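You operate a simulated robot arm through the tools that you are given. There is no shell and no other tool. Be economical: measure what you need, move in short steps, check, and stop when the job is done.

You run a simulated robot arm. Do the job below in one go: nothing can be reset, and whatever is moved stays where it is left.

Task
Power the storage down and move drive D6 to the spares drawer.
Fine: UNITS off, then STORE off, before you free its latch and pull; leave the latch free and shut the drawer, fingers out of the closing gap.

The check looks at the end state, three seconds after you hand in, the way a careful person would. Anything else that was tipped, shoved, dropped, spilled or broken makes it a failure.

Robot
A 7-joint arm with a two-finger parallel gripper, fixed in place. Base frame: the origin is at the foot of the arm, x ahead of it, y to its left, z up; the work surface is at about z = 592. Units: mm, rad, N and s.
With the tool pointing down near the work surface it reaches from about 160 to 640 mm from the base axis. Its first joint turns from -1.152 to 1.152 rad. Payload 1.57 kg.
The TCP is the grasp point between the finger pads, 30 mm short of the fingertips. In the tool frame z runs along the fingers and y along their closing line. The gripper opens to 110 mm. The fingers are 24 mm wide and 12 mm thick; the gripper's body (48 by 112 mm) begins 78 mm behind the TCP.
Orientation is told as [roll, pitch, yaw] about the base's x, y, z axes, in that order, counted from this pose: with the fingers straight down and closing along the base's y, the tool's x points along the base's -x, its y along +y and its z along -z.

Tools
- The arm moves only by the tool drive_tool. Its argument "plan" is a list of rows, each a list of 7 numbers: the shift along the base's x, y, z in mm, then the turn, a rotation vector about the base's x, y, z in rad, then the gripper command, from -1 (shut) to 1 (fully open), values between in proportion. In form: [[x, y, z, rx, ry, rz, fingers], ...]. A call has 1 to 10 rows; each row shifts and turns the commanded pose from where the row before left it. Rows are played at 5 a second. More than 50 mm and 0.15 rad between two rows, or a gripper value outside its range, and nothing of the call is played. Where a pose cannot be reached the arm comes as near as it can. A force on the tool above 40 N (or 10 N above the force at the start of the call, whichever is more), or a blocked arm, ends the call early, and 0.2 s more pass. The fingers move at their own pace (about 108 mm/s each) and stop on an object; they squeeze with about 31 N. The grip force told is the motor's: it shows also when the fingers shut on nothing. Time passes only in rows, and 0.2 s behind the last, so rows that do not move let the fingers close. The reply holds the time, the measured pose of the TCP, the force on the tool along the base axes, the opening and the grip force, in the units named above and with some noise, with the torque about the TCP (base axes, N m) and any sound that the robot's microphone picked up, and new pictures: "show" is both (left out), scene, wrist or none.
- Cameras (640 x 400 px; columns grow to the right, rows downward): "scene" is fixed at [165.5, -388.2, 1407.1]; the picture's right is [0.87, -0.50, 0.00], its down [-0.35, -0.60, -0.72] and it looks along [0.36, 0.62, -0.70] (base axes); focal length 280 px, centre (320, 200). "wrist" rides on the gripper at [70, 16, -141] in the tool frame; the picture's right is [-0.23, 0.97, 0.00], its down [-0.85, -0.20, -0.48] and it looks along [-0.47, -0.11, 0.88] (tool axes); focal length 222 px, centre (320, 200).
- locate(camera, pixels): for up to 12 pixels [column, row] of the newest picture of that camera ("zoom" is the newest enlarged one), the place [x, y, z] in the base frame of the surface seen there, good to about 2 mm, but the place of the scene camera against the robot may be out by one fixed shift of up to 25 mm in any direction. It takes no simulated time.
- enlarge(camera, box): a new picture of the part [left, top, right, bottom] of that camera's present view, enlarged. It takes no simulated time.
- finish_job(): hands the job in; it is judged then, once.

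Work in short steps. Measure before you move; look again where a grasp or a placing could have gone wrong, and mend it. You have 80 turns and 200 pictures in all, those below and enlarged ones among them. Open the gripper and draw the arm clear of the work before you hand the job in, unless the task says otherwise; then end with one line.

The tools are called after ">>>" as a command line: name --pt "numbers of a row" for each row, then --argument value for the rest, lists and objects as JSON in quotes. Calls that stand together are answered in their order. drive_tool: Moves the arm, as the interface text tells. Its arguments: {"type":"object","properties":{"plan":{"type":"array"},"show":{"type":"string","enum":["both","scene","wrist","none"]}},"required":["plan"]} The other tools are called the same way: locate (camera, pixels) gives the place of the surface under pixels of a picture; enlarge (camera, box) takes an enlarged picture of a part of a camera's view; finish_job () hands the job in.

At the start:

```text
time_s: 0.0
ee_pos: [460.1, 92.0, 1128.2]
orientation: [0.0, 0.0, 0.0]
contact_force: [-0.2, -0.5, -0.5]
ft_torque: [0.02, 0.01, 0.02]
grip_width: 110.0
gripper_force: 0.0
```

scene: 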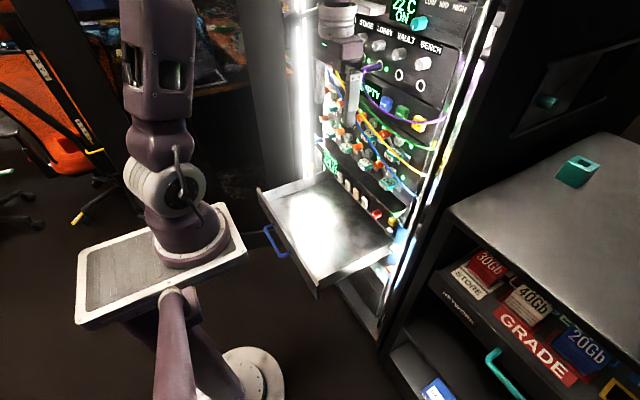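
wrist: 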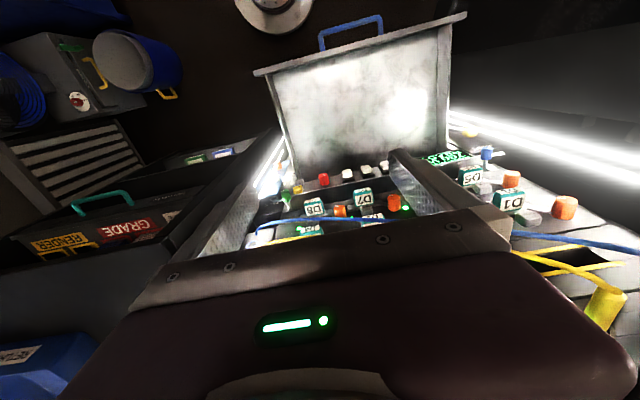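

The scene shows a rack with drives around (360,140), an open tray at (325,225), and switches. I enlarge several areas to read the labels.

>>> enlarge --camera "scene" --box '[310, 80, 440, 240]'

>>> enlarge --camera "scene" --box '[310, 0, 500, 120]'

>>> enlarge --camera "wrist" --box '[230, 130, 640, 350]'

>>> enlarge --camera "scene" --box '[380, 200, 640, 400]'

```text
2.50 times, centred on (375, 160) of scene
```

zoom: 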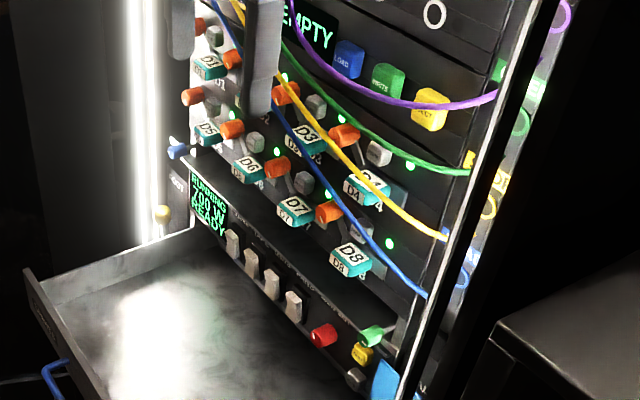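

```text
3.33 times, centred on (405, 60) of scene
```

zoom: 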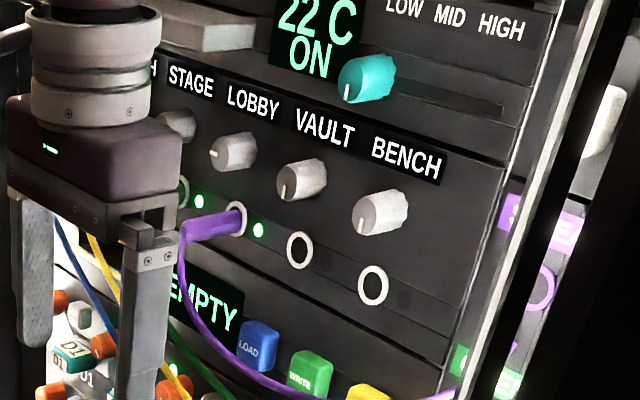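

```text
1.56 times, centred on (435, 240) of wrist
```

zoom: 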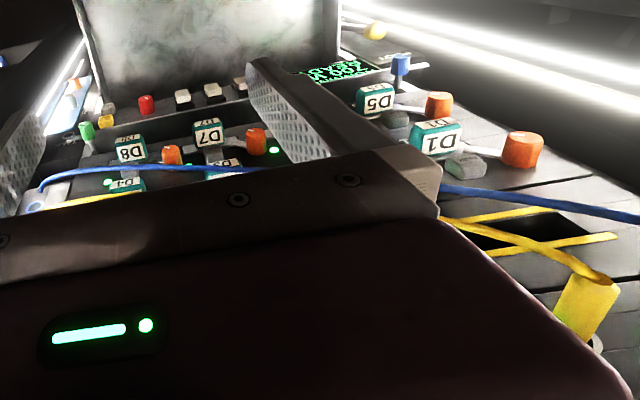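

```text
2.00 times, centred on (510, 300) of scene
```

zoom: 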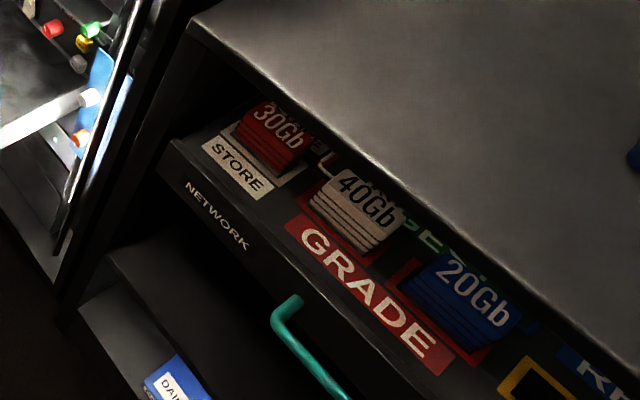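

The power panel (RUNNING 700 W) has four rocker switches and an open drawer below it. I locate the key features and enlarge further for the labels.

>>> enlarge --camera "scene" --box '[315, 140, 405, 240]'

>>> locate --camera "scene" --pixels '[[348, 181], [355, 188], [362, 195], [369, 201], [376, 213], [352, 148], [361, 147], [372, 164], [325, 225], [258, 190], [318, 288], [392, 240]]'

>>> enlarge --camera "scene" --box '[240, 170, 400, 310]'

```text
4.00 times, centred on (360, 190) of scene
```

zoom: 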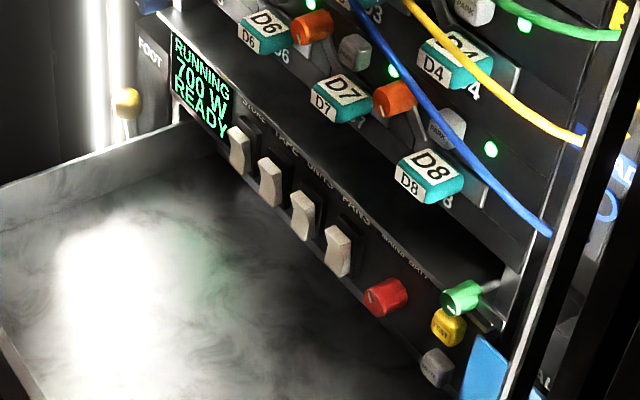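

```text
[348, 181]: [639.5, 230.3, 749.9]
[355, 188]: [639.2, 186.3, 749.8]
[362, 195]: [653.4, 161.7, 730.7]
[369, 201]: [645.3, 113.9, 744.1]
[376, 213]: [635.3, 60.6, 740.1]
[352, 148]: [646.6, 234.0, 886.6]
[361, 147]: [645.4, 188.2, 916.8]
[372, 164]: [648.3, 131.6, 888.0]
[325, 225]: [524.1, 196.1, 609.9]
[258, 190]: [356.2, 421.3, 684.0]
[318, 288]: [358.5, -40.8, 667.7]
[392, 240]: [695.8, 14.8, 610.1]
```

```text
2.86 times, centred on (320, 240) of scene
```

zoom: 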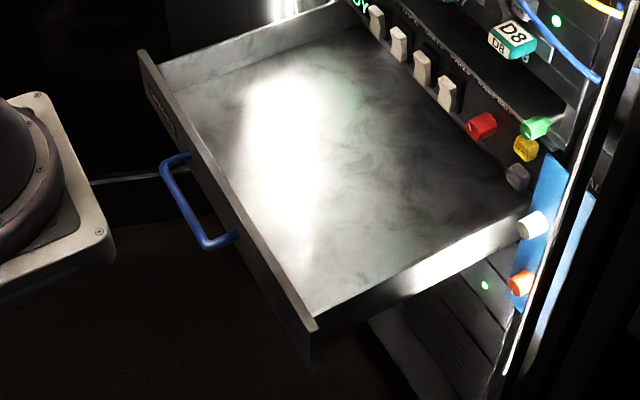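

The labels below are blurry. I pull back and down, tilting the hand toward the rack to get a wrist view of the panel and drives.

>>> drive_tool --pt "-20 10 -30 0 -0.1 0 1" --pt "-20 10 -30 0 -0.1 0 1" --pt "-20 10 -30 0 -0.1 0 1" --pt "-20 10 -30 0 -0.1 0 1" --pt "-20 10 -30 0 -0.1 0 1" --pt "-10 10 -30 0 -0.1 0 1"

```text
time_s: 1.4
ee_pos: [422.7, 176.3, 1008.2]
orientation: [-0.016, -0.581, 0.0]
contact_force: [0.1, 0.9, -0.7]
ft_torque: [-0.02, -0.01, 0.0]
grip_width: 110.0
gripper_force: 0.1
out of reach, approached as far as the arm can: row 4, 5, 6
```

scene: 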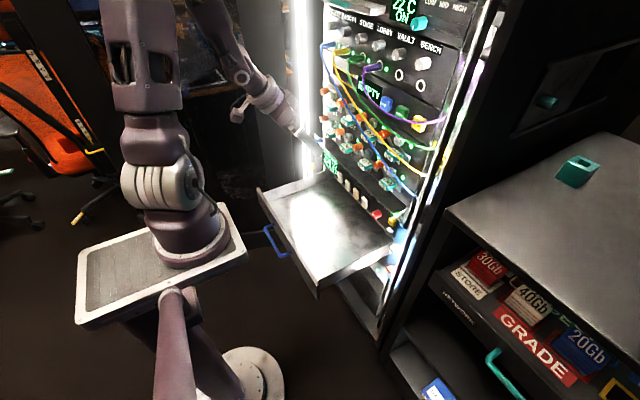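
wrist: 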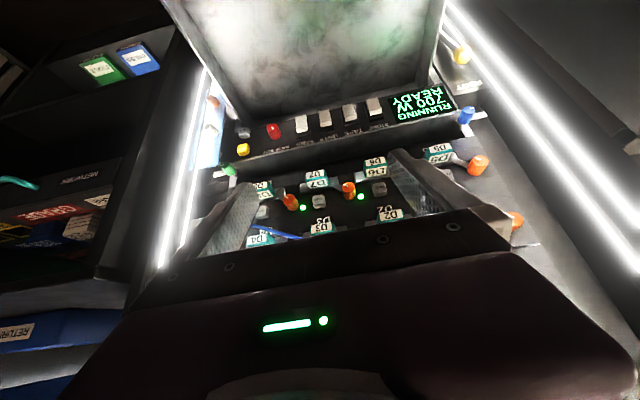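

The rack is now unobstructed in the scene view. I enlarge drives, panel and wrist view for labels.

>>> enlarge --camera "scene" --box '[320, 105, 384, 145]'

>>> enlarge --camera "scene" --box '[325, 130, 389, 170]'

>>> enlarge --camera "scene" --box '[335, 165, 399, 205]'

>>> enlarge --camera "wrist" --box '[230, 80, 490, 240]'

```text
10.00 times, centred on (352, 125) of scene
```

zoom: 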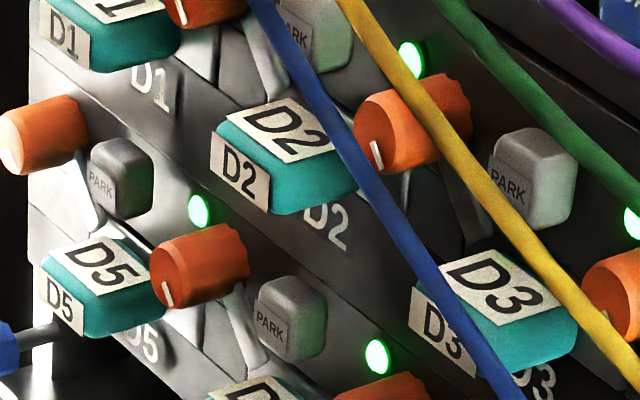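

```text
10.00 times, centred on (357, 150) of scene
```

zoom: 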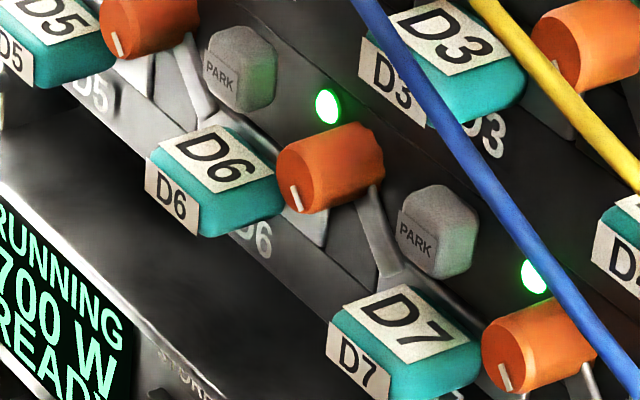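

```text
10.00 times, centred on (367, 185) of scene
```

zoom: 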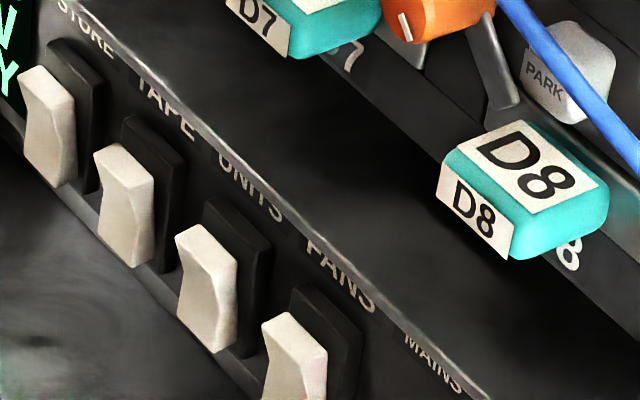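

```text
2.46 times, centred on (360, 160) of wrist
```

zoom: 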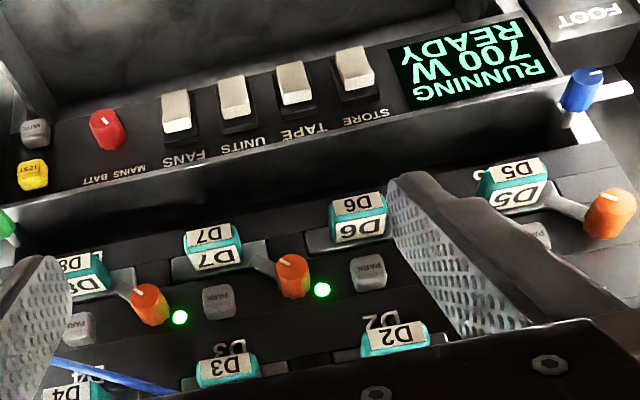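

Switches are STORE, TAPE, UNITS, FANS from left. I measure in the wrist view and check the drawer's label.

>>> locate --camera "wrist" --pixels '[[302, 124], [325, 118], [349, 112], [375, 106], [375, 164], [316, 182], [349, 189], [378, 188], [291, 202], [477, 165], [437, 152], [300, 60]]'

>>> locate --camera "scene" --pixels '[[347, 150], [340, 178], [347, 185], [355, 194], [363, 202], [343, 131]]'

>>> enlarge --camera "scene" --box '[250, 175, 330, 305]'

>>> drive_tool --pt "-20 25 -30 0 0 0 1" --pt "-20 25 -40 0 0 0 1" --pt "-10 15 -40 0 0 0 1" --show "wrist"

```text
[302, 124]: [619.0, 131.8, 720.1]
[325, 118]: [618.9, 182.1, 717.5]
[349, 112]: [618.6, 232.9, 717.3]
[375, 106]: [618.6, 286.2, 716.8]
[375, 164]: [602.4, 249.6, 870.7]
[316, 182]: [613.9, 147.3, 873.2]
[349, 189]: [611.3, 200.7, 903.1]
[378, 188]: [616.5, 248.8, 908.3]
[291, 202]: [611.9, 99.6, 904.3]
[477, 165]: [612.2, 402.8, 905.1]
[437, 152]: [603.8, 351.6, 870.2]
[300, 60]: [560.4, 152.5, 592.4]
```

```text
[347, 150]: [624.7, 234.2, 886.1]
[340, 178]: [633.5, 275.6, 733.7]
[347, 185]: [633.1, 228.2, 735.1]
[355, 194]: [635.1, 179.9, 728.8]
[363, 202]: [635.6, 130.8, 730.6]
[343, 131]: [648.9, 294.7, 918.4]
```

```text
3.08 times, centred on (290, 240) of scene
```

zoom: 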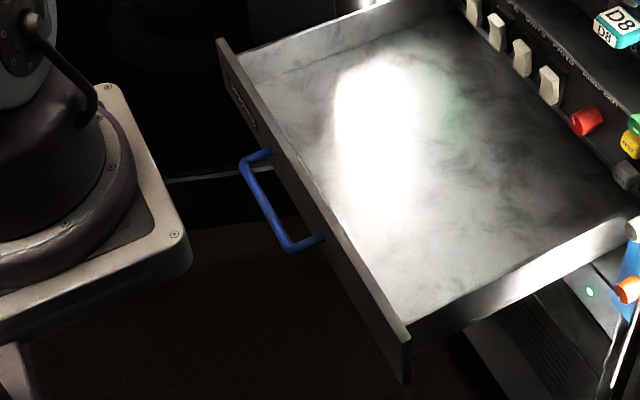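

```text
refused: row 2 steps farther than a row can; nothing moved
```

Drives are at 102 mm pitch; each orange knob sits about 51 mm left and 34 mm above its handle, so D6's knob should be near y=301, z=904. I move lower and left for a clear look.

>>> drive_tool --pt "-20 20 -30 0 0 0 1" --pt "-20 20 -30 0 0 0 1" --pt "-10 15 -30 0 -0.05 0 1" --pt "0 15 -20 0 -0.05 0 1"

```text
time_s: 2.4
ee_pos: [384.6, 257.6, 903.7]
orientation: [0.0, -0.7, -0.004]
contact_force: [0.1, -0.2, 0.3]
ft_torque: [0.0, 0.0, -0.02]
grip_width: 110.1
gripper_force: 0.1
out of reach, approached as far as the arm can: row 1, 2
```

scene: 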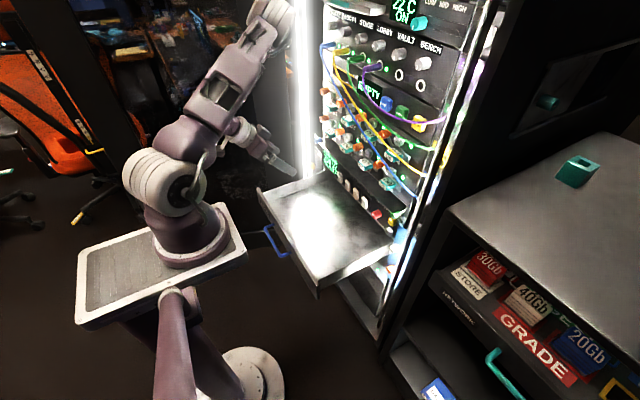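
wrist: 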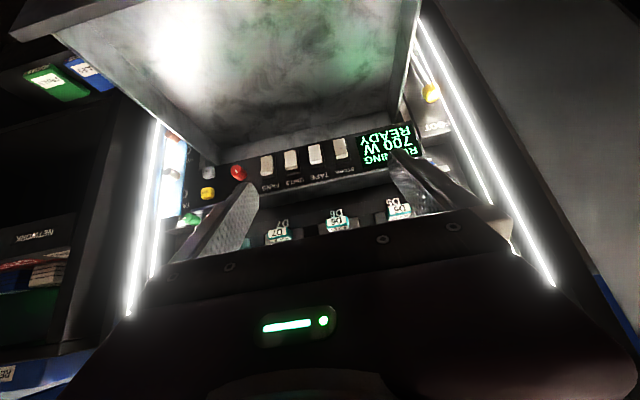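

The gripper body hides the lower half of the wrist view. I pitch the fingers to horizontal so the camera looks at the drives from below the hand.

>>> drive_tool --pt "-5 5 0 0 -0.145 0 1" --pt "-5 5 0 0 -0.145 0 1" --pt "-5 5 0 0 -0.145 0 1" --pt "-5 0 0 0 -0.145 0 1" --pt "-5 0 0 0 -0.145 0 1" --pt "0 0 0 0 -0.145 0 1" --show "wrist"

```text
time_s: 3.8
ee_pos: [459.3, 366.4, 920.8]
orientation: [-2.142, -1.571, 2.145]
contact_force: [0.0, 0.3, -0.2]
ft_torque: [0.01, 0.04, 0.01]
grip_width: 110.2
gripper_force: 0.1
out of reach, approached as far as the arm can: row 2, 3, 4, 5, 6
```

wrist: 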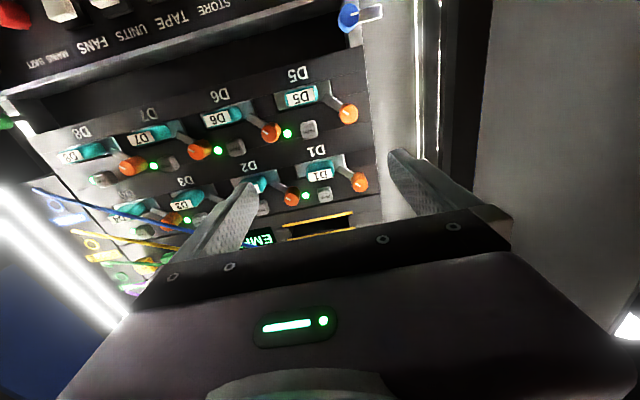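

Good view of the drive fronts (upside down). I enlarge D6 and its neighbours.

>>> enlarge --camera "wrist" --box '[130, 60, 370, 210]'

>>> enlarge --camera "wrist" --box '[190, 80, 310, 160]'

>>> locate --camera "wrist" --pixels '[[271, 132], [222, 118], [219, 97], [199, 151], [236, 148], [302, 97], [220, 149], [244, 111]]'

```text
2.67 times, centred on (250, 135) of wrist
```

zoom: 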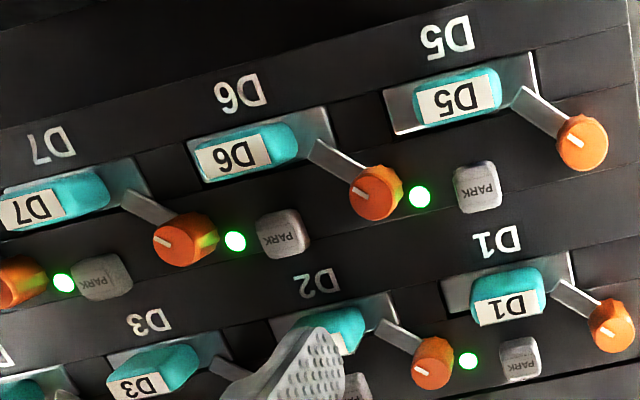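

```text
5.00 times, centred on (250, 120) of wrist
```

zoom: 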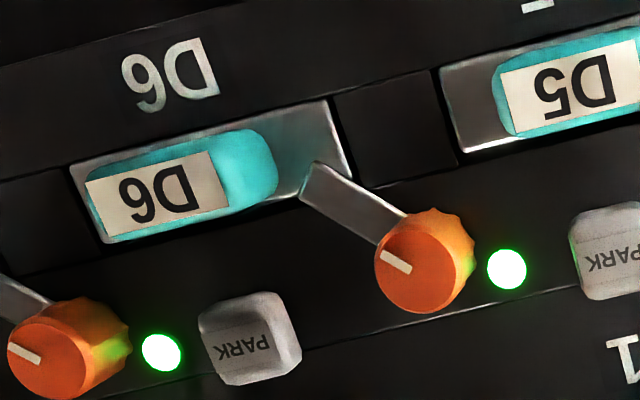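

```text
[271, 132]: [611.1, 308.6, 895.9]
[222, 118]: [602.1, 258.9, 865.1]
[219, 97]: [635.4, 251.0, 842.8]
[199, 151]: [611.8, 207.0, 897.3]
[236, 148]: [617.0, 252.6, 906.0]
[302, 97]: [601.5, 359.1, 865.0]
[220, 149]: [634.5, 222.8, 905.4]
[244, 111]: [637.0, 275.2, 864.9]
```

D6's latch is the orange knob at (271,132), with a flag overlapping the drive plate. First the switches: I drop and shift toward UNITS (y≈182, z≈717), with the fingers closing.

>>> drive_tool --pt "0 -40 -15 0 0 0 0" --pt "0 -40 -25 0 0 0 -1" --pt "0 -40 -25 0 0 0 -1" --pt "0 -40 -25 0 0 0 -1" --pt "0 -24 -30 0 0 0 -1"

```text
time_s: 5.0
ee_pos: [536.8, 254.0, 789.6]
orientation: [-0.213, -1.569, 0.211]
contact_force: [0.1, 0.1, 0.5]
ft_torque: [-0.01, -0.02, 0.0]
grip_width: 0.3
gripper_force: 20.9
out of reach, approached as far as the arm can: row 1, 2, 3, 4, 5
```

scene: 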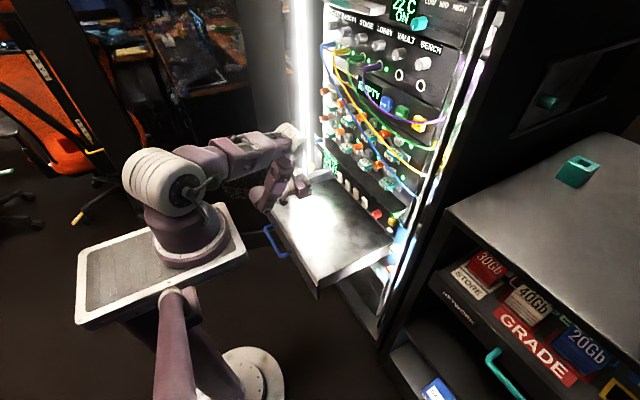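
wrist: 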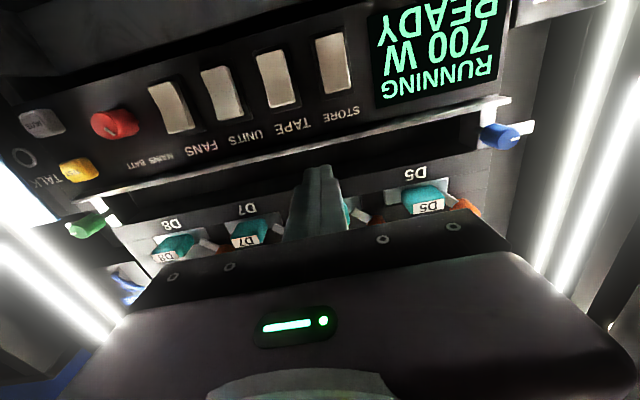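

UNITS is at (221,93) in this upside-down view. I enlarge the rockers to see their tilt and measure their halves.

>>> enlarge --camera "wrist" --box '[130, 10, 370, 160]'

>>> locate --camera "wrist" --pixels '[[218, 72], [222, 93], [227, 114], [329, 40], [334, 63], [339, 88], [275, 79], [171, 108], [240, 140], [140, 197]]'

```text
2.67 times, centred on (250, 85) of wrist
```

zoom: 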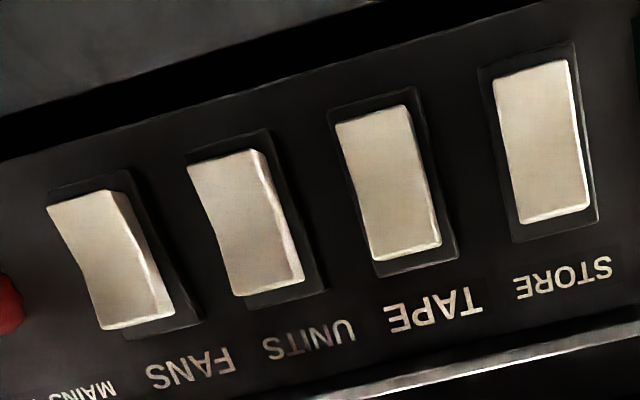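

```text
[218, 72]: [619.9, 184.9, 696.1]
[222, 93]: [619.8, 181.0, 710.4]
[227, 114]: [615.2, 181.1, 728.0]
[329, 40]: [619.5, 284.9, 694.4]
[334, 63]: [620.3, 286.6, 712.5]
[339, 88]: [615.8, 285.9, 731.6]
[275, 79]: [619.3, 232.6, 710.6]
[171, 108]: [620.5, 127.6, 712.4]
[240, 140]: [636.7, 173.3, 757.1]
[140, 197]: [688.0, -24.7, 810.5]
```

The rockers' tops stand out (x≈615 vs 620 at the bottom), so the top half is what needs pressing. I go to in front of UNITS: y=182, z=730.

>>> drive_tool --pt "5 -24 -20 0 0 0 -1" --pt "5 -24 -20 0 0 0 -1" --pt "5 -24 -20 0 0 0 -1"

```text
time_s: 5.8
ee_pos: [552.6, 193.7, 731.6]
orientation: [-1.52, -1.566, 1.513]
contact_force: [0.0, -0.6, 0.2]
ft_torque: [-0.02, 0.02, -0.01]
grip_width: 0.0
gripper_force: 21.5
out of reach, approached as far as the arm can: row 3
```

scene: 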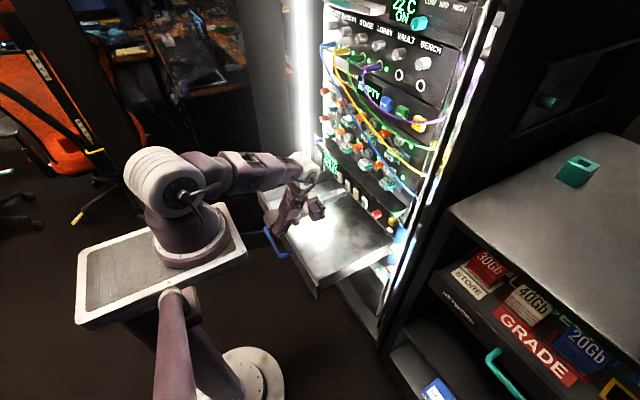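
wrist: 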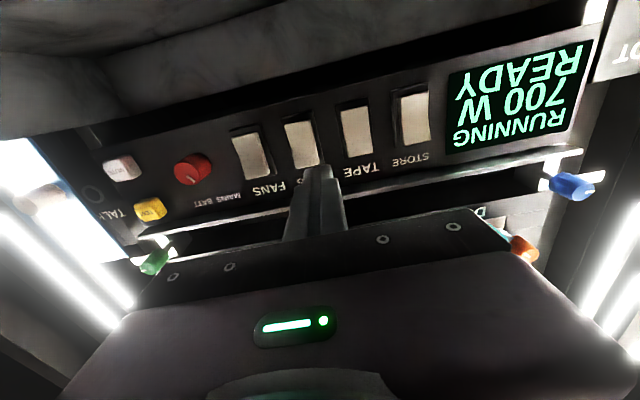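

The tip is at x≈583, y=194. I align y to 182 and move forward until just past contact.

>>> drive_tool --pt "10 -11.7 -1 0 0 0 -1" --pt "14 0 0 0 0 0 -1" --pt "7 0 0 0 0 0 -1" --pt "4 0 0 0 0 0 -1" --pt "3 0 0 0 0 0 -1" --show "wrist"

```text
time_s: 7.0
ee_pos: [588.0, 194.6, 729.6]
orientation: [-1.039, -1.565, 1.036]
contact_force: [-10.7, -1.1, 3.1]
ft_torque: [-0.13, 0.03, -0.08]
grip_width: 0.1
gripper_force: 21.6
out of reach, approached as far as the arm can: row 1
stopped in row 5: the force on the tool passed its limit at 51 N (the readings are from after the stop); the commanded pose is now the measured one
```

wrist: 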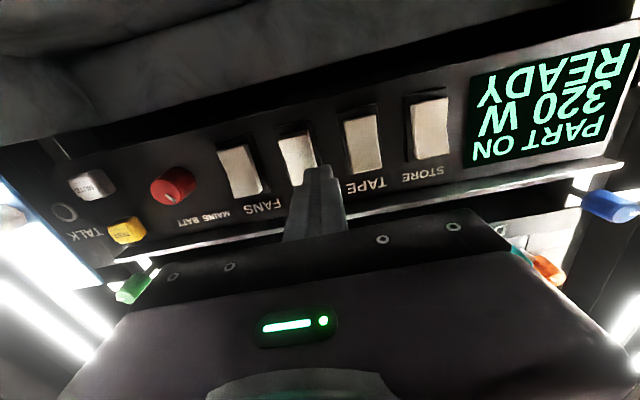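

The display reads PART ON 320 W, so UNITS has flipped. I back off and move left to STORE (y=286).

>>> drive_tool --pt "-28 0 0 0 0 0 -1" --pt "0 31 0 0 0 0 -1" --pt "0 30 0 0 0 0 -1" --pt "0 30 0 0 0 0 -1" --show "wrist"

>>> enlarge --camera "wrist" --box '[130, 0, 370, 200]'

```text
time_s: 8.0
ee_pos: [560.5, 285.3, 729.6]
orientation: [-1.251, -1.567, 1.247]
contact_force: [0.8, -0.4, -0.2]
ft_torque: [0.0, -0.01, -0.01]
grip_width: 0.0
gripper_force: 21.6
```

wrist: 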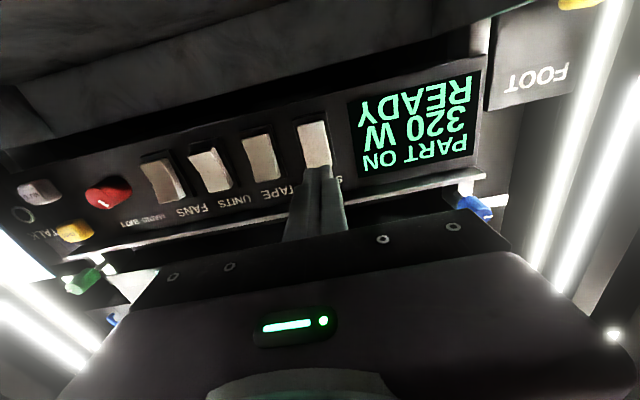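

```text
2.00 times, centred on (250, 100) of wrist
```

zoom: 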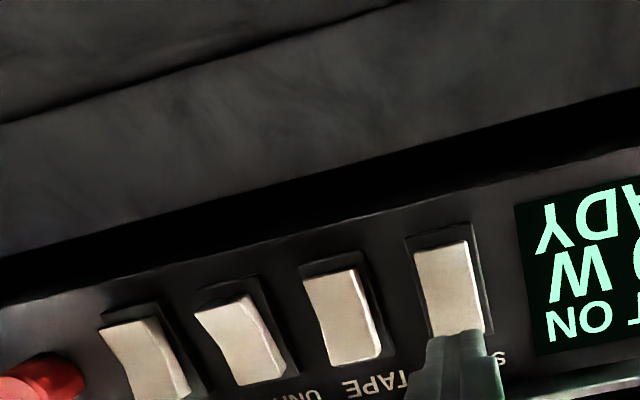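

UNITS looks flipped (its lower end now stands out). Press STORE's top the same way.

>>> drive_tool --pt "15 0 0 0 0 0 -1" --pt "7 0 0 0 0 0 -1" --pt "4 0 0 0 0 0 -1" --pt "3 0 0 0 0 0 -1" --show "wrist"

```text
time_s: 8.9
ee_pos: [587.8, 285.1, 729.4]
orientation: [-1.124, -1.566, 1.122]
contact_force: [-36.5, -6.3, 11.1]
ft_torque: [0.28, 0.09, -0.21]
grip_width: 0.1
gripper_force: 21.3
```

wrist: 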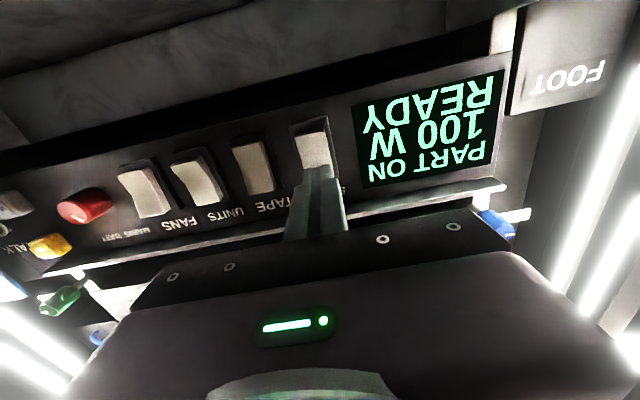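

Down to 100 W, so STORE is off. I back off and rise in front of D6's latch knob, opening the fingers to about 45 mm.

>>> drive_tool --pt "-30 0 0 0 0 0 -1" --pt "-10 4 40 0 0 0 -1" --pt "0 4 40 0 0 0 -1" --pt "0 4 40 0 0 0 -0.2" --pt "0 4 40 0 0 0 -0.2" --pt "0 0 11 0 0 0 -0.2"

```text
time_s: 10.3
ee_pos: [550.0, 300.5, 901.3]
orientation: [-1.164, -1.567, 1.16]
contact_force: [0.4, -0.1, -0.7]
ft_torque: [0.01, -0.03, -0.02]
grip_width: 44.0
gripper_force: 0.0
```

scene: 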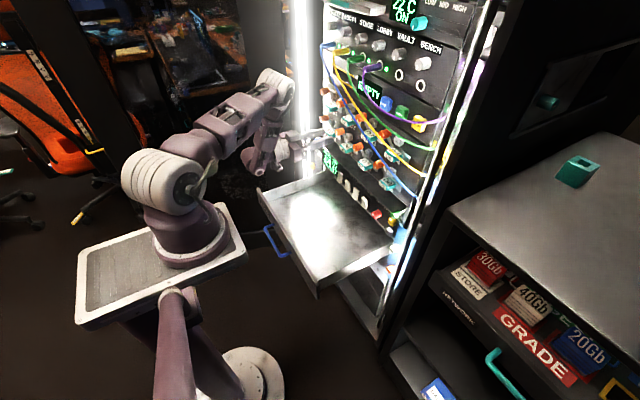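
wrist: 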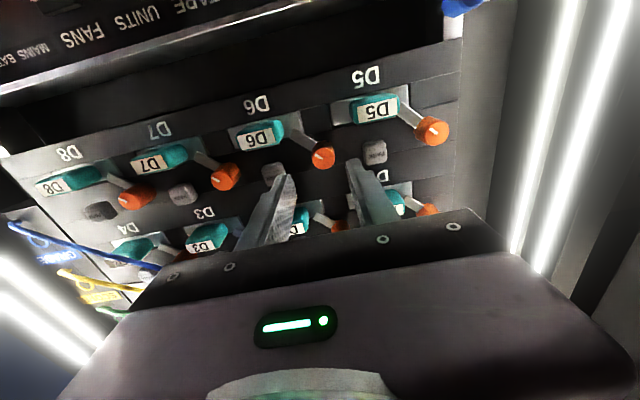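

The LEDs are out. I zoom in on the D6 knob at (323,157) and measure its extents.

>>> enlarge --camera "wrist" --box '[220, 80, 420, 205]'

>>> locate --camera "wrist" --pixels '[[323, 157], [315, 158], [331, 158], [323, 148], [323, 166], [300, 138], [316, 147], [432, 130], [223, 176], [272, 172]]'

>>> locate --camera "zoom" --pixels '[[330, 240], [330, 255], [85, 310]]'

```text
3.20 times, centred on (320, 142) of wrist
```

zoom: 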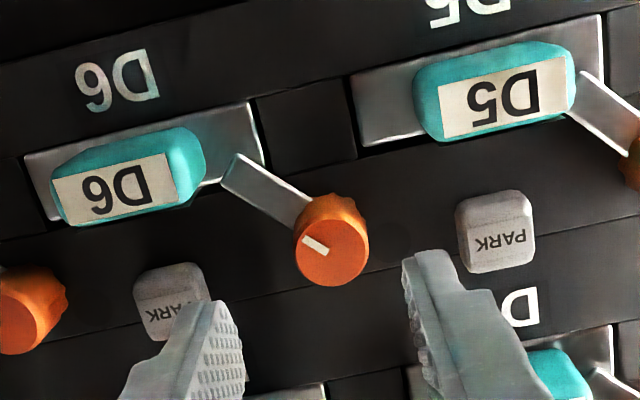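

```text
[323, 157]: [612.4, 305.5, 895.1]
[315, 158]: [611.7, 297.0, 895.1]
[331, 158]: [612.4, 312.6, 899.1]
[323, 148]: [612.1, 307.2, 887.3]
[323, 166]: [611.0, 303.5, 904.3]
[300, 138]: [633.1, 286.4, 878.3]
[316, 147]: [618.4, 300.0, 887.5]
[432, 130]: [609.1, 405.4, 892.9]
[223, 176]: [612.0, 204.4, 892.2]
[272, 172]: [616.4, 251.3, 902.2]
```

```text
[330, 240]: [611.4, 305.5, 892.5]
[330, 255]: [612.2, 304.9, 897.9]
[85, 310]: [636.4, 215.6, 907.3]
```

Knob centre is about y=305, z=896, front at x=611. I align, advance with tips to about x=625, and close.

>>> drive_tool --pt "10 4.5 -5 0 0 0 -0.25" --pt "18 0 0 0 0 0 -0.25" --pt "16 0 0 0 0 0 -0.25" --pt "0 0 0 0 0 0 -1" --pt "0 0 0 0 0 0 -1"

```text
time_s: 11.6
ee_pos: [592.6, 304.4, 895.4]
orientation: [-1.038, -1.564, 1.035]
contact_force: [-7.6, -4.8, 1.0]
ft_torque: [0.05, 0.35, -0.03]
grip_width: 22.4
gripper_force: 34.8
```

scene: 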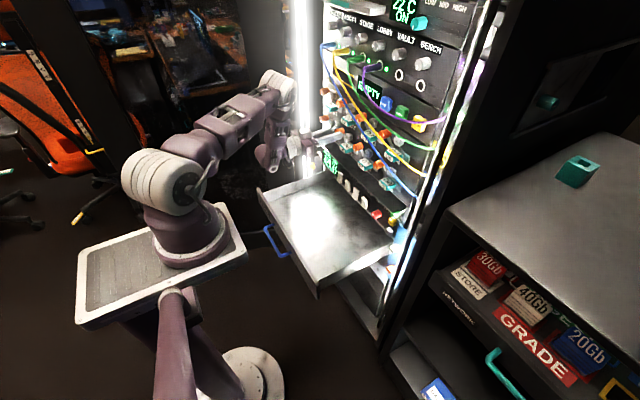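
wrist: 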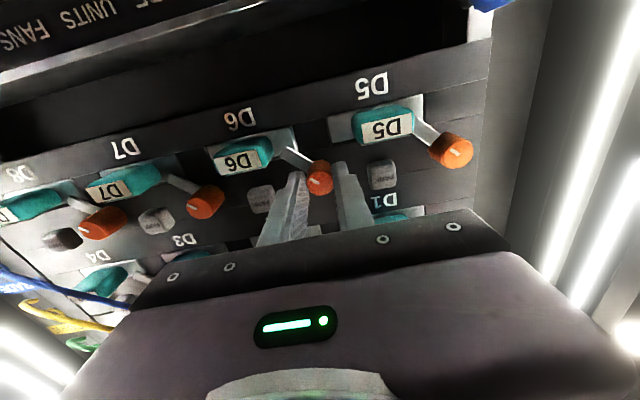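

The knob is gripped (22 mm). I try a small clockwise twist (flag swinging down off the plate) and check torque.

>>> drive_tool --pt "0 0 0 0.1 0 0 -1" --pt "0 0 0 0.1 0 0 -1" --pt "0 0 0 0.1 0 0 -1" --show "wrist"

>>> enlarge --camera "wrist" --box '[190, 80, 430, 230]'

```text
time_s: 12.3
ee_pos: [594.9, 305.4, 896.4]
orientation: [1.564, -1.271, -1.565]
contact_force: [-2.9, -2.6, -0.8]
ft_torque: [-0.25, 0.08, 0.19]
grip_width: 22.9
gripper_force: 35.4
```

wrist: 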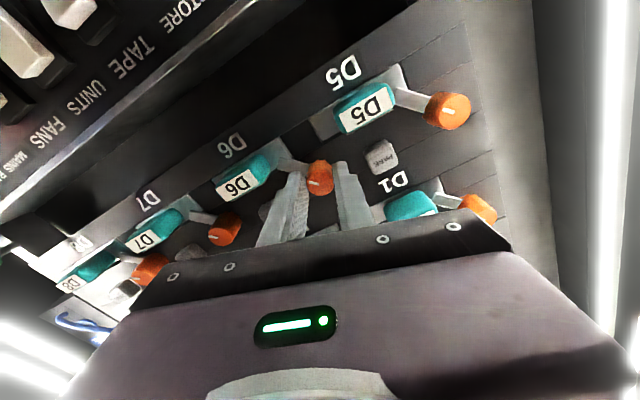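

```text
2.67 times, centred on (310, 155) of wrist
```

zoom: 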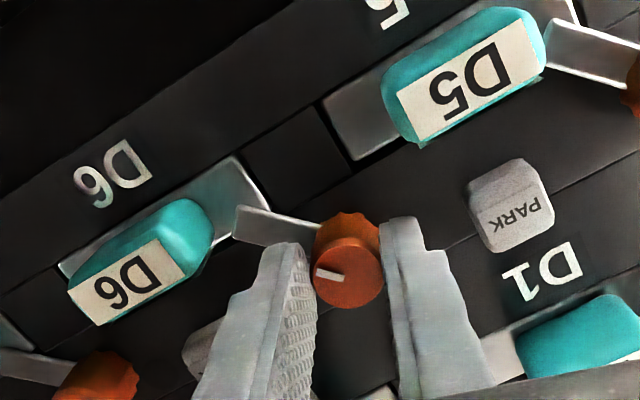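

D6's flag is still parallel to D5's, so the knob hit its stop and the fingers slipped. I twist the other way.

>>> drive_tool --pt "0 0 0 -0.14 0 0 -1" --pt "0 0 0 -0.14 0 0 -1" --pt "0 0 0 -0.14 0 0 -1" --pt "0 0 0 -0.14 0 0 -1" --pt "0 0 0 -0.14 0 0 -1" --pt "0 0 0 -0.14 0 0 -1" --show "wrist"

>>> enlarge --camera "wrist" --box '[190, 80, 430, 230]'

```text
time_s: 13.8
ee_pos: [594.1, 304.5, 896.6]
orientation: [-1.571, -1.024, 1.567]
contact_force: [-14.1, -13.6, 5.8]
ft_torque: [0.02, -0.4, -0.1]
grip_width: 22.7
gripper_force: 35.6
```

wrist: 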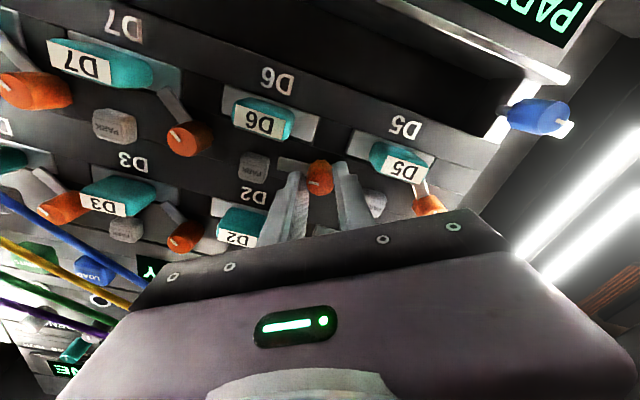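

```text
2.67 times, centred on (310, 155) of wrist
```

zoom: 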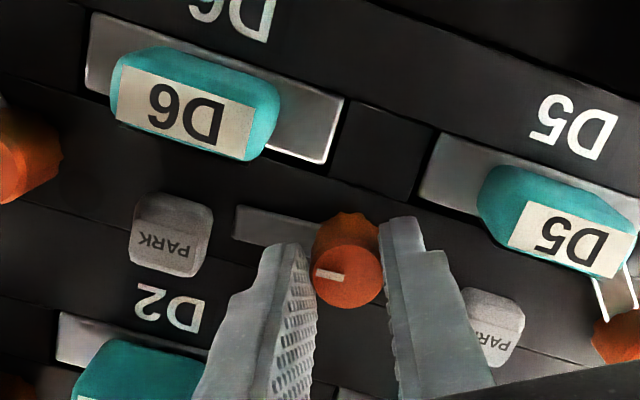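

The flag has swung clear above D6's plate. I turn a little more to be sure it is fully free.

>>> drive_tool --pt "0 0 0 -0.14 0 0 -1" --pt "0 0 0 -0.14 0 0 -1" --pt "0 0 0 -0.14 0 0 -1" --pt "0 0 0 -0.14 0 0 -1" --show "wrist"

>>> enlarge --camera "wrist" --box '[190, 80, 430, 230]'

```text
time_s: 14.8
ee_pos: [593.3, 303.5, 896.3]
orientation: [-1.575, -0.466, 1.568]
contact_force: [-15.0, -22.2, 10.9]
ft_torque: [0.03, -0.28, -0.25]
grip_width: 22.7
gripper_force: 35.4
```

wrist: 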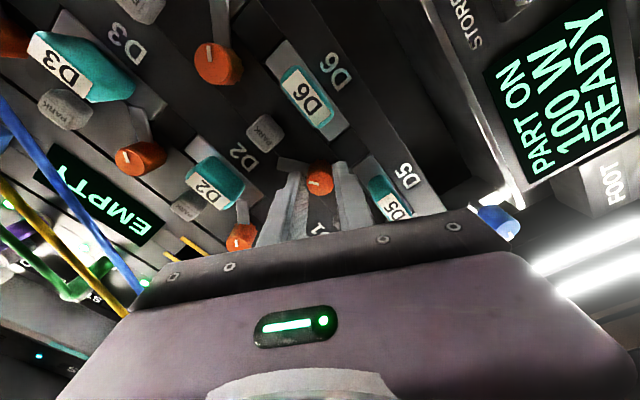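

```text
2.67 times, centred on (310, 155) of wrist
```

zoom: 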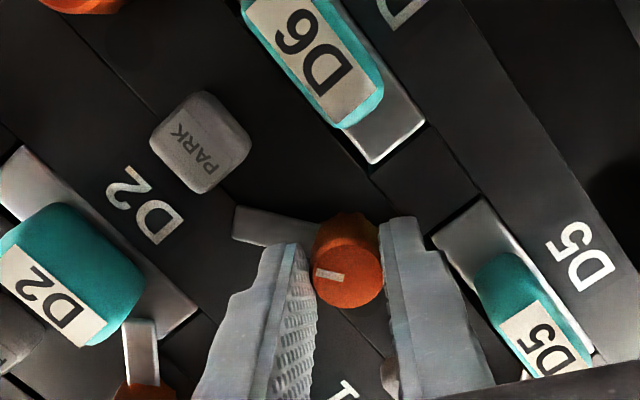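

The latch is well turned; flag points up. I release, back off, and rotate the hand back level; also zoom on the drawer's front label.

>>> drive_tool --pt "0 0 0 0 0 0 -0.25" --pt "-15 0 0 0 0 0 -0.25" --pt "-25 0 0 0 0 0 -0.25" --pt "0 -5 0 0.14 0 0 -0.25" --pt "0 -5 0 0.14 0 0 -0.25" --pt "0 -5 0 0.14 0 0 -0.25" --pt "0 -5 0 0.14 0 0 0" --pt "0 -5 -5 0.14 0 0 0.2" --pt "0 -5 -5 0.14 0 0 0.2" --pt "0 -5 -5 0.14 0 0 0.2"

>>> enlarge --camera "scene" --box '[250, 180, 282, 232]'

>>> enlarge --camera "wrist" --box '[190, 60, 430, 230]'

```text
time_s: 16.9
ee_pos: [553.8, 269.6, 880.8]
orientation: [-1.557, -1.45, 1.554]
contact_force: [-0.5, 0.5, 0.1]
ft_torque: [0.01, 0.03, -0.03]
grip_width: 65.8
gripper_force: 0.1
```

scene: 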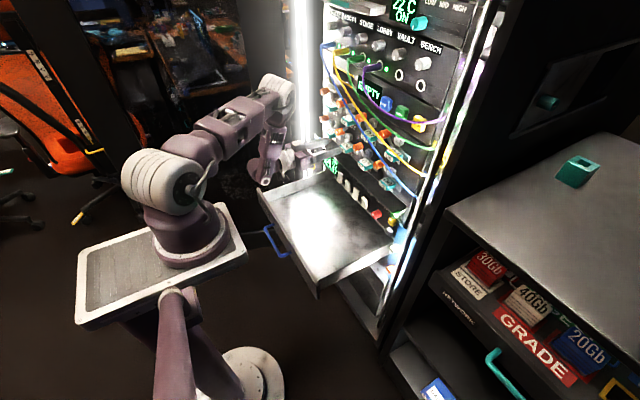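
wrist: 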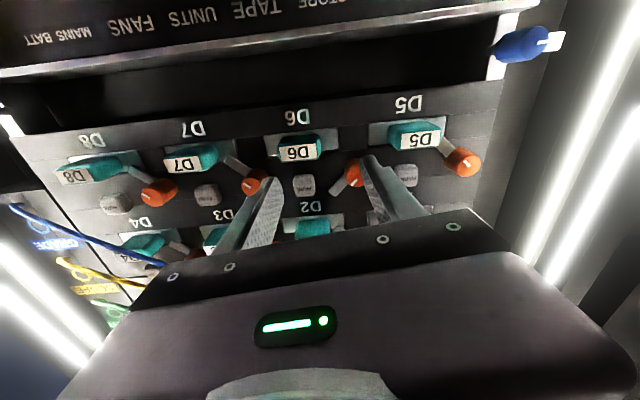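

```text
7.69 times, centred on (266, 206) of scene
```

zoom: 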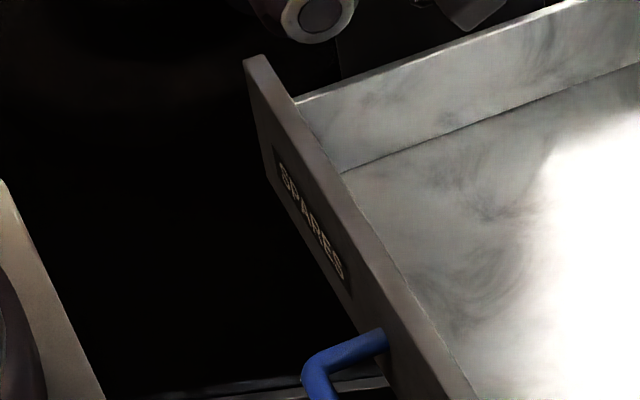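

```text
2.35 times, centred on (310, 145) of wrist
```

zoom: 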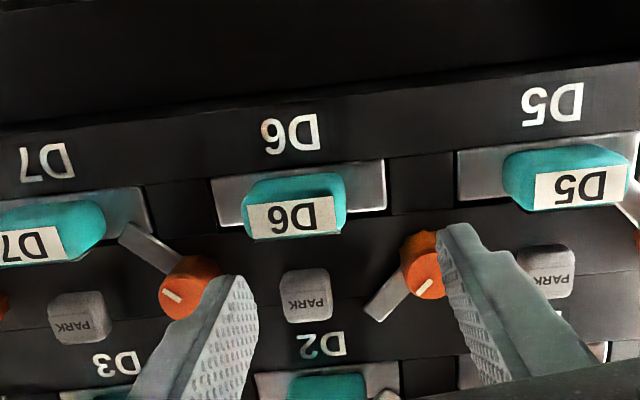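

SPARES confirmed, latch free. I measure D6's handle edges at zoom positions around (292,205).

>>> locate --camera "zoom" --pixels '[[250, 215], [290, 216], [330, 212], [290, 232], [290, 203], [290, 185], [225, 205], [378, 180], [240, 190], [345, 205], [305, 278]]'

```text
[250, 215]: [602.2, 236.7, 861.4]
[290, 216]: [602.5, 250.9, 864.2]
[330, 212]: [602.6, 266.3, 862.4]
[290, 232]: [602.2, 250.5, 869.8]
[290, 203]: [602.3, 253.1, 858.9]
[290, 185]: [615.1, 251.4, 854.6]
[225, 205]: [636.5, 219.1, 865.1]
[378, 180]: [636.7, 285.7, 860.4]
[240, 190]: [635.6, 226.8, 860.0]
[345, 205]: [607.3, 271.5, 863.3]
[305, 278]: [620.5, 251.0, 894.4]
```

Handle spans y 233–271, z 854–875, front x=602. I level the hand, align at y=252, z=864, set about 52 mm opening, then advance and close.

>>> drive_tool --pt "0 -9 -8 0.06 0 0 -0.05" --pt "0 -8.6 -8.8 0.06 0 0 -0.05" --pt "20 0 0 0 0 0 -0.05" --pt "16 0 0 0 0 0 -0.05" --pt "9 0 0 0 0 0 -0.05" --pt "0 0 0 0 0 0 -1" --pt "0 0 0 0 0 0 -1"

```text
time_s: 18.6
ee_pos: [598.7, 252.4, 863.3]
orientation: [-1.04, -1.567, 1.034]
contact_force: [0.6, -0.4, -0.4]
ft_torque: [0.02, 0.06, 0.01]
grip_width: 39.2
gripper_force: 30.6
```

scene: 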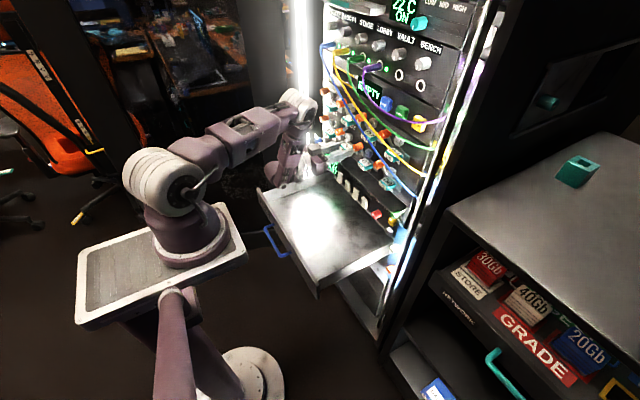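
wrist: 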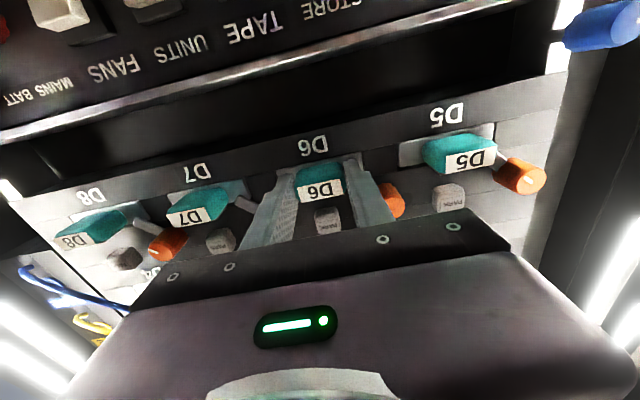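

The handle is gripped at 39 mm. I pull straight back in small steps.

>>> drive_tool --pt "-8 0 0 0 0 0 -1" --pt "-10 0 0 0 0 0 -1" --pt "-12 0 0 0 0 0 -1" --pt "-12 0 0 0 0 0 -1"

>>> enlarge --camera "wrist" --box '[190, 60, 430, 230]'

```text
time_s: 19.6
ee_pos: [557.3, 251.7, 863.3]
orientation: [-0.962, -1.567, 0.96]
contact_force: [0.0, 0.2, 0.0]
ft_torque: [-0.02, 0.08, -0.03]
grip_width: 39.4
gripper_force: 31.1
```

scene: 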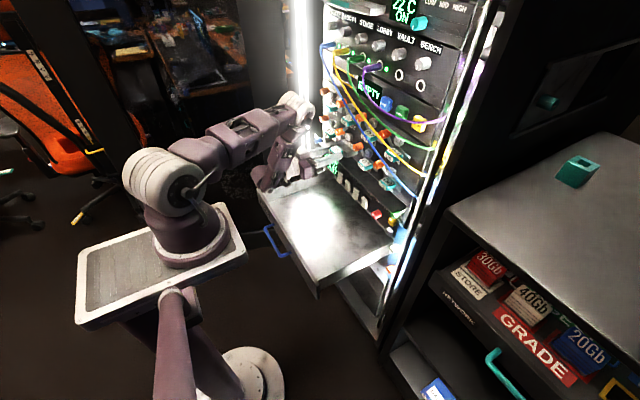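
wrist: 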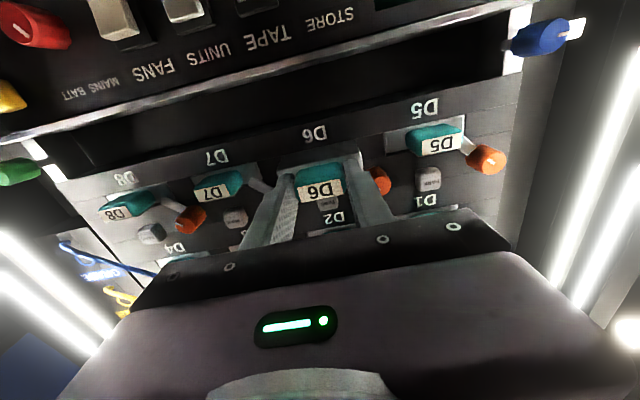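

```text
2.35 times, centred on (310, 145) of wrist
```

zoom: 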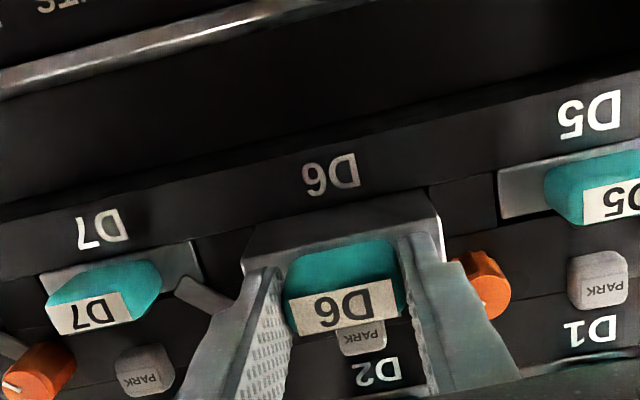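

D6 is sliding out freely (41 mm). Continue with smaller steps, watching reach.

>>> drive_tool --pt "-10 0 0 0 0 0 -1" --pt "-10 0 0 0 0 0 -1" --pt "-6 0 0 0 0 0 -1" --show "wrist"

>>> enlarge --camera "scene" --box '[280, 120, 376, 180]'

>>> enlarge --camera "wrist" --box '[190, 60, 430, 230]'

```text
time_s: 20.3
ee_pos: [553.7, 255.4, 863.8]
orientation: [-1.897, -1.558, 1.876]
contact_force: [1.7, -7.3, 1.9]
ft_torque: [0.23, 0.0, -0.51]
grip_width: 39.6
gripper_force: 30.8
out of reach, approached as far as the arm can: row 1, 2, 3
stopped in row 3: the force on the tool passed its limit at 44 N (the readings are from after the stop); the commanded pose is now the measured one
```

wrist: 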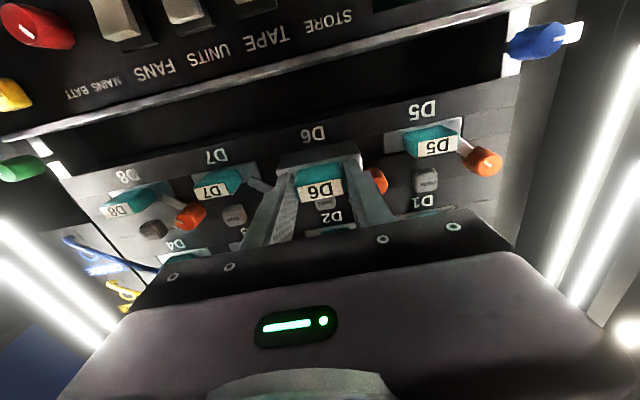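

```text
6.67 times, centred on (328, 150) of scene
```

zoom: 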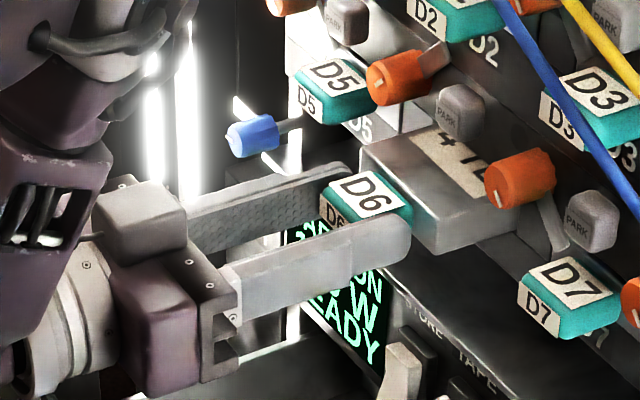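

```text
2.35 times, centred on (310, 145) of wrist
```

zoom: 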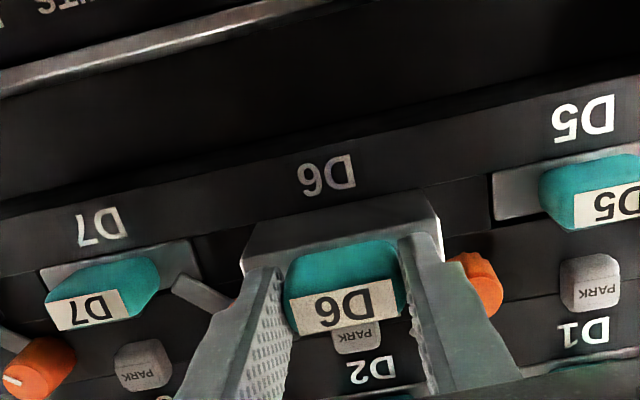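

Horizontal reach runs out here, about 45 mm pulled, with the drive's handle well proud. I let go, tilt the hand to nearly downward about the handle, and will re-grip from above, where there is plenty of reach.

>>> drive_tool --pt "0 0 0 0 0 0 0.25" --pt "0 -1 0 0 0 0 0.25" --pt "-3 -1 0 0 0.14 0 0.25" --pt "-3 -1 2 0 0.14 0 0.25" --pt "-3 0 3 0 0.14 0 0.25"

```text
time_s: 21.5
ee_pos: [545.2, 255.0, 868.2]
orientation: [-0.039, -1.152, 0.023]
contact_force: [0.6, 0.3, 0.0]
ft_torque: [0.02, 0.03, -0.02]
grip_width: 68.6
gripper_force: 0.0
```

scene: 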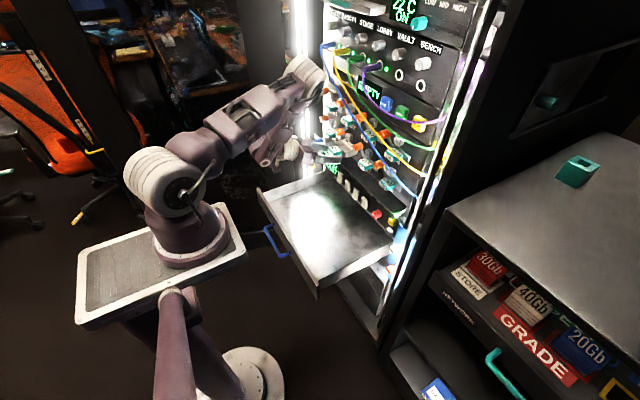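
wrist: 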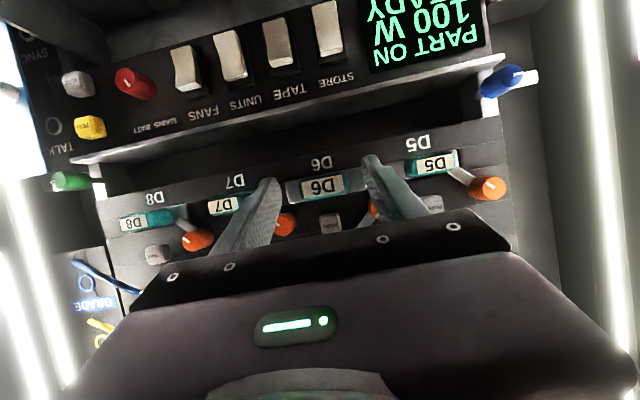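

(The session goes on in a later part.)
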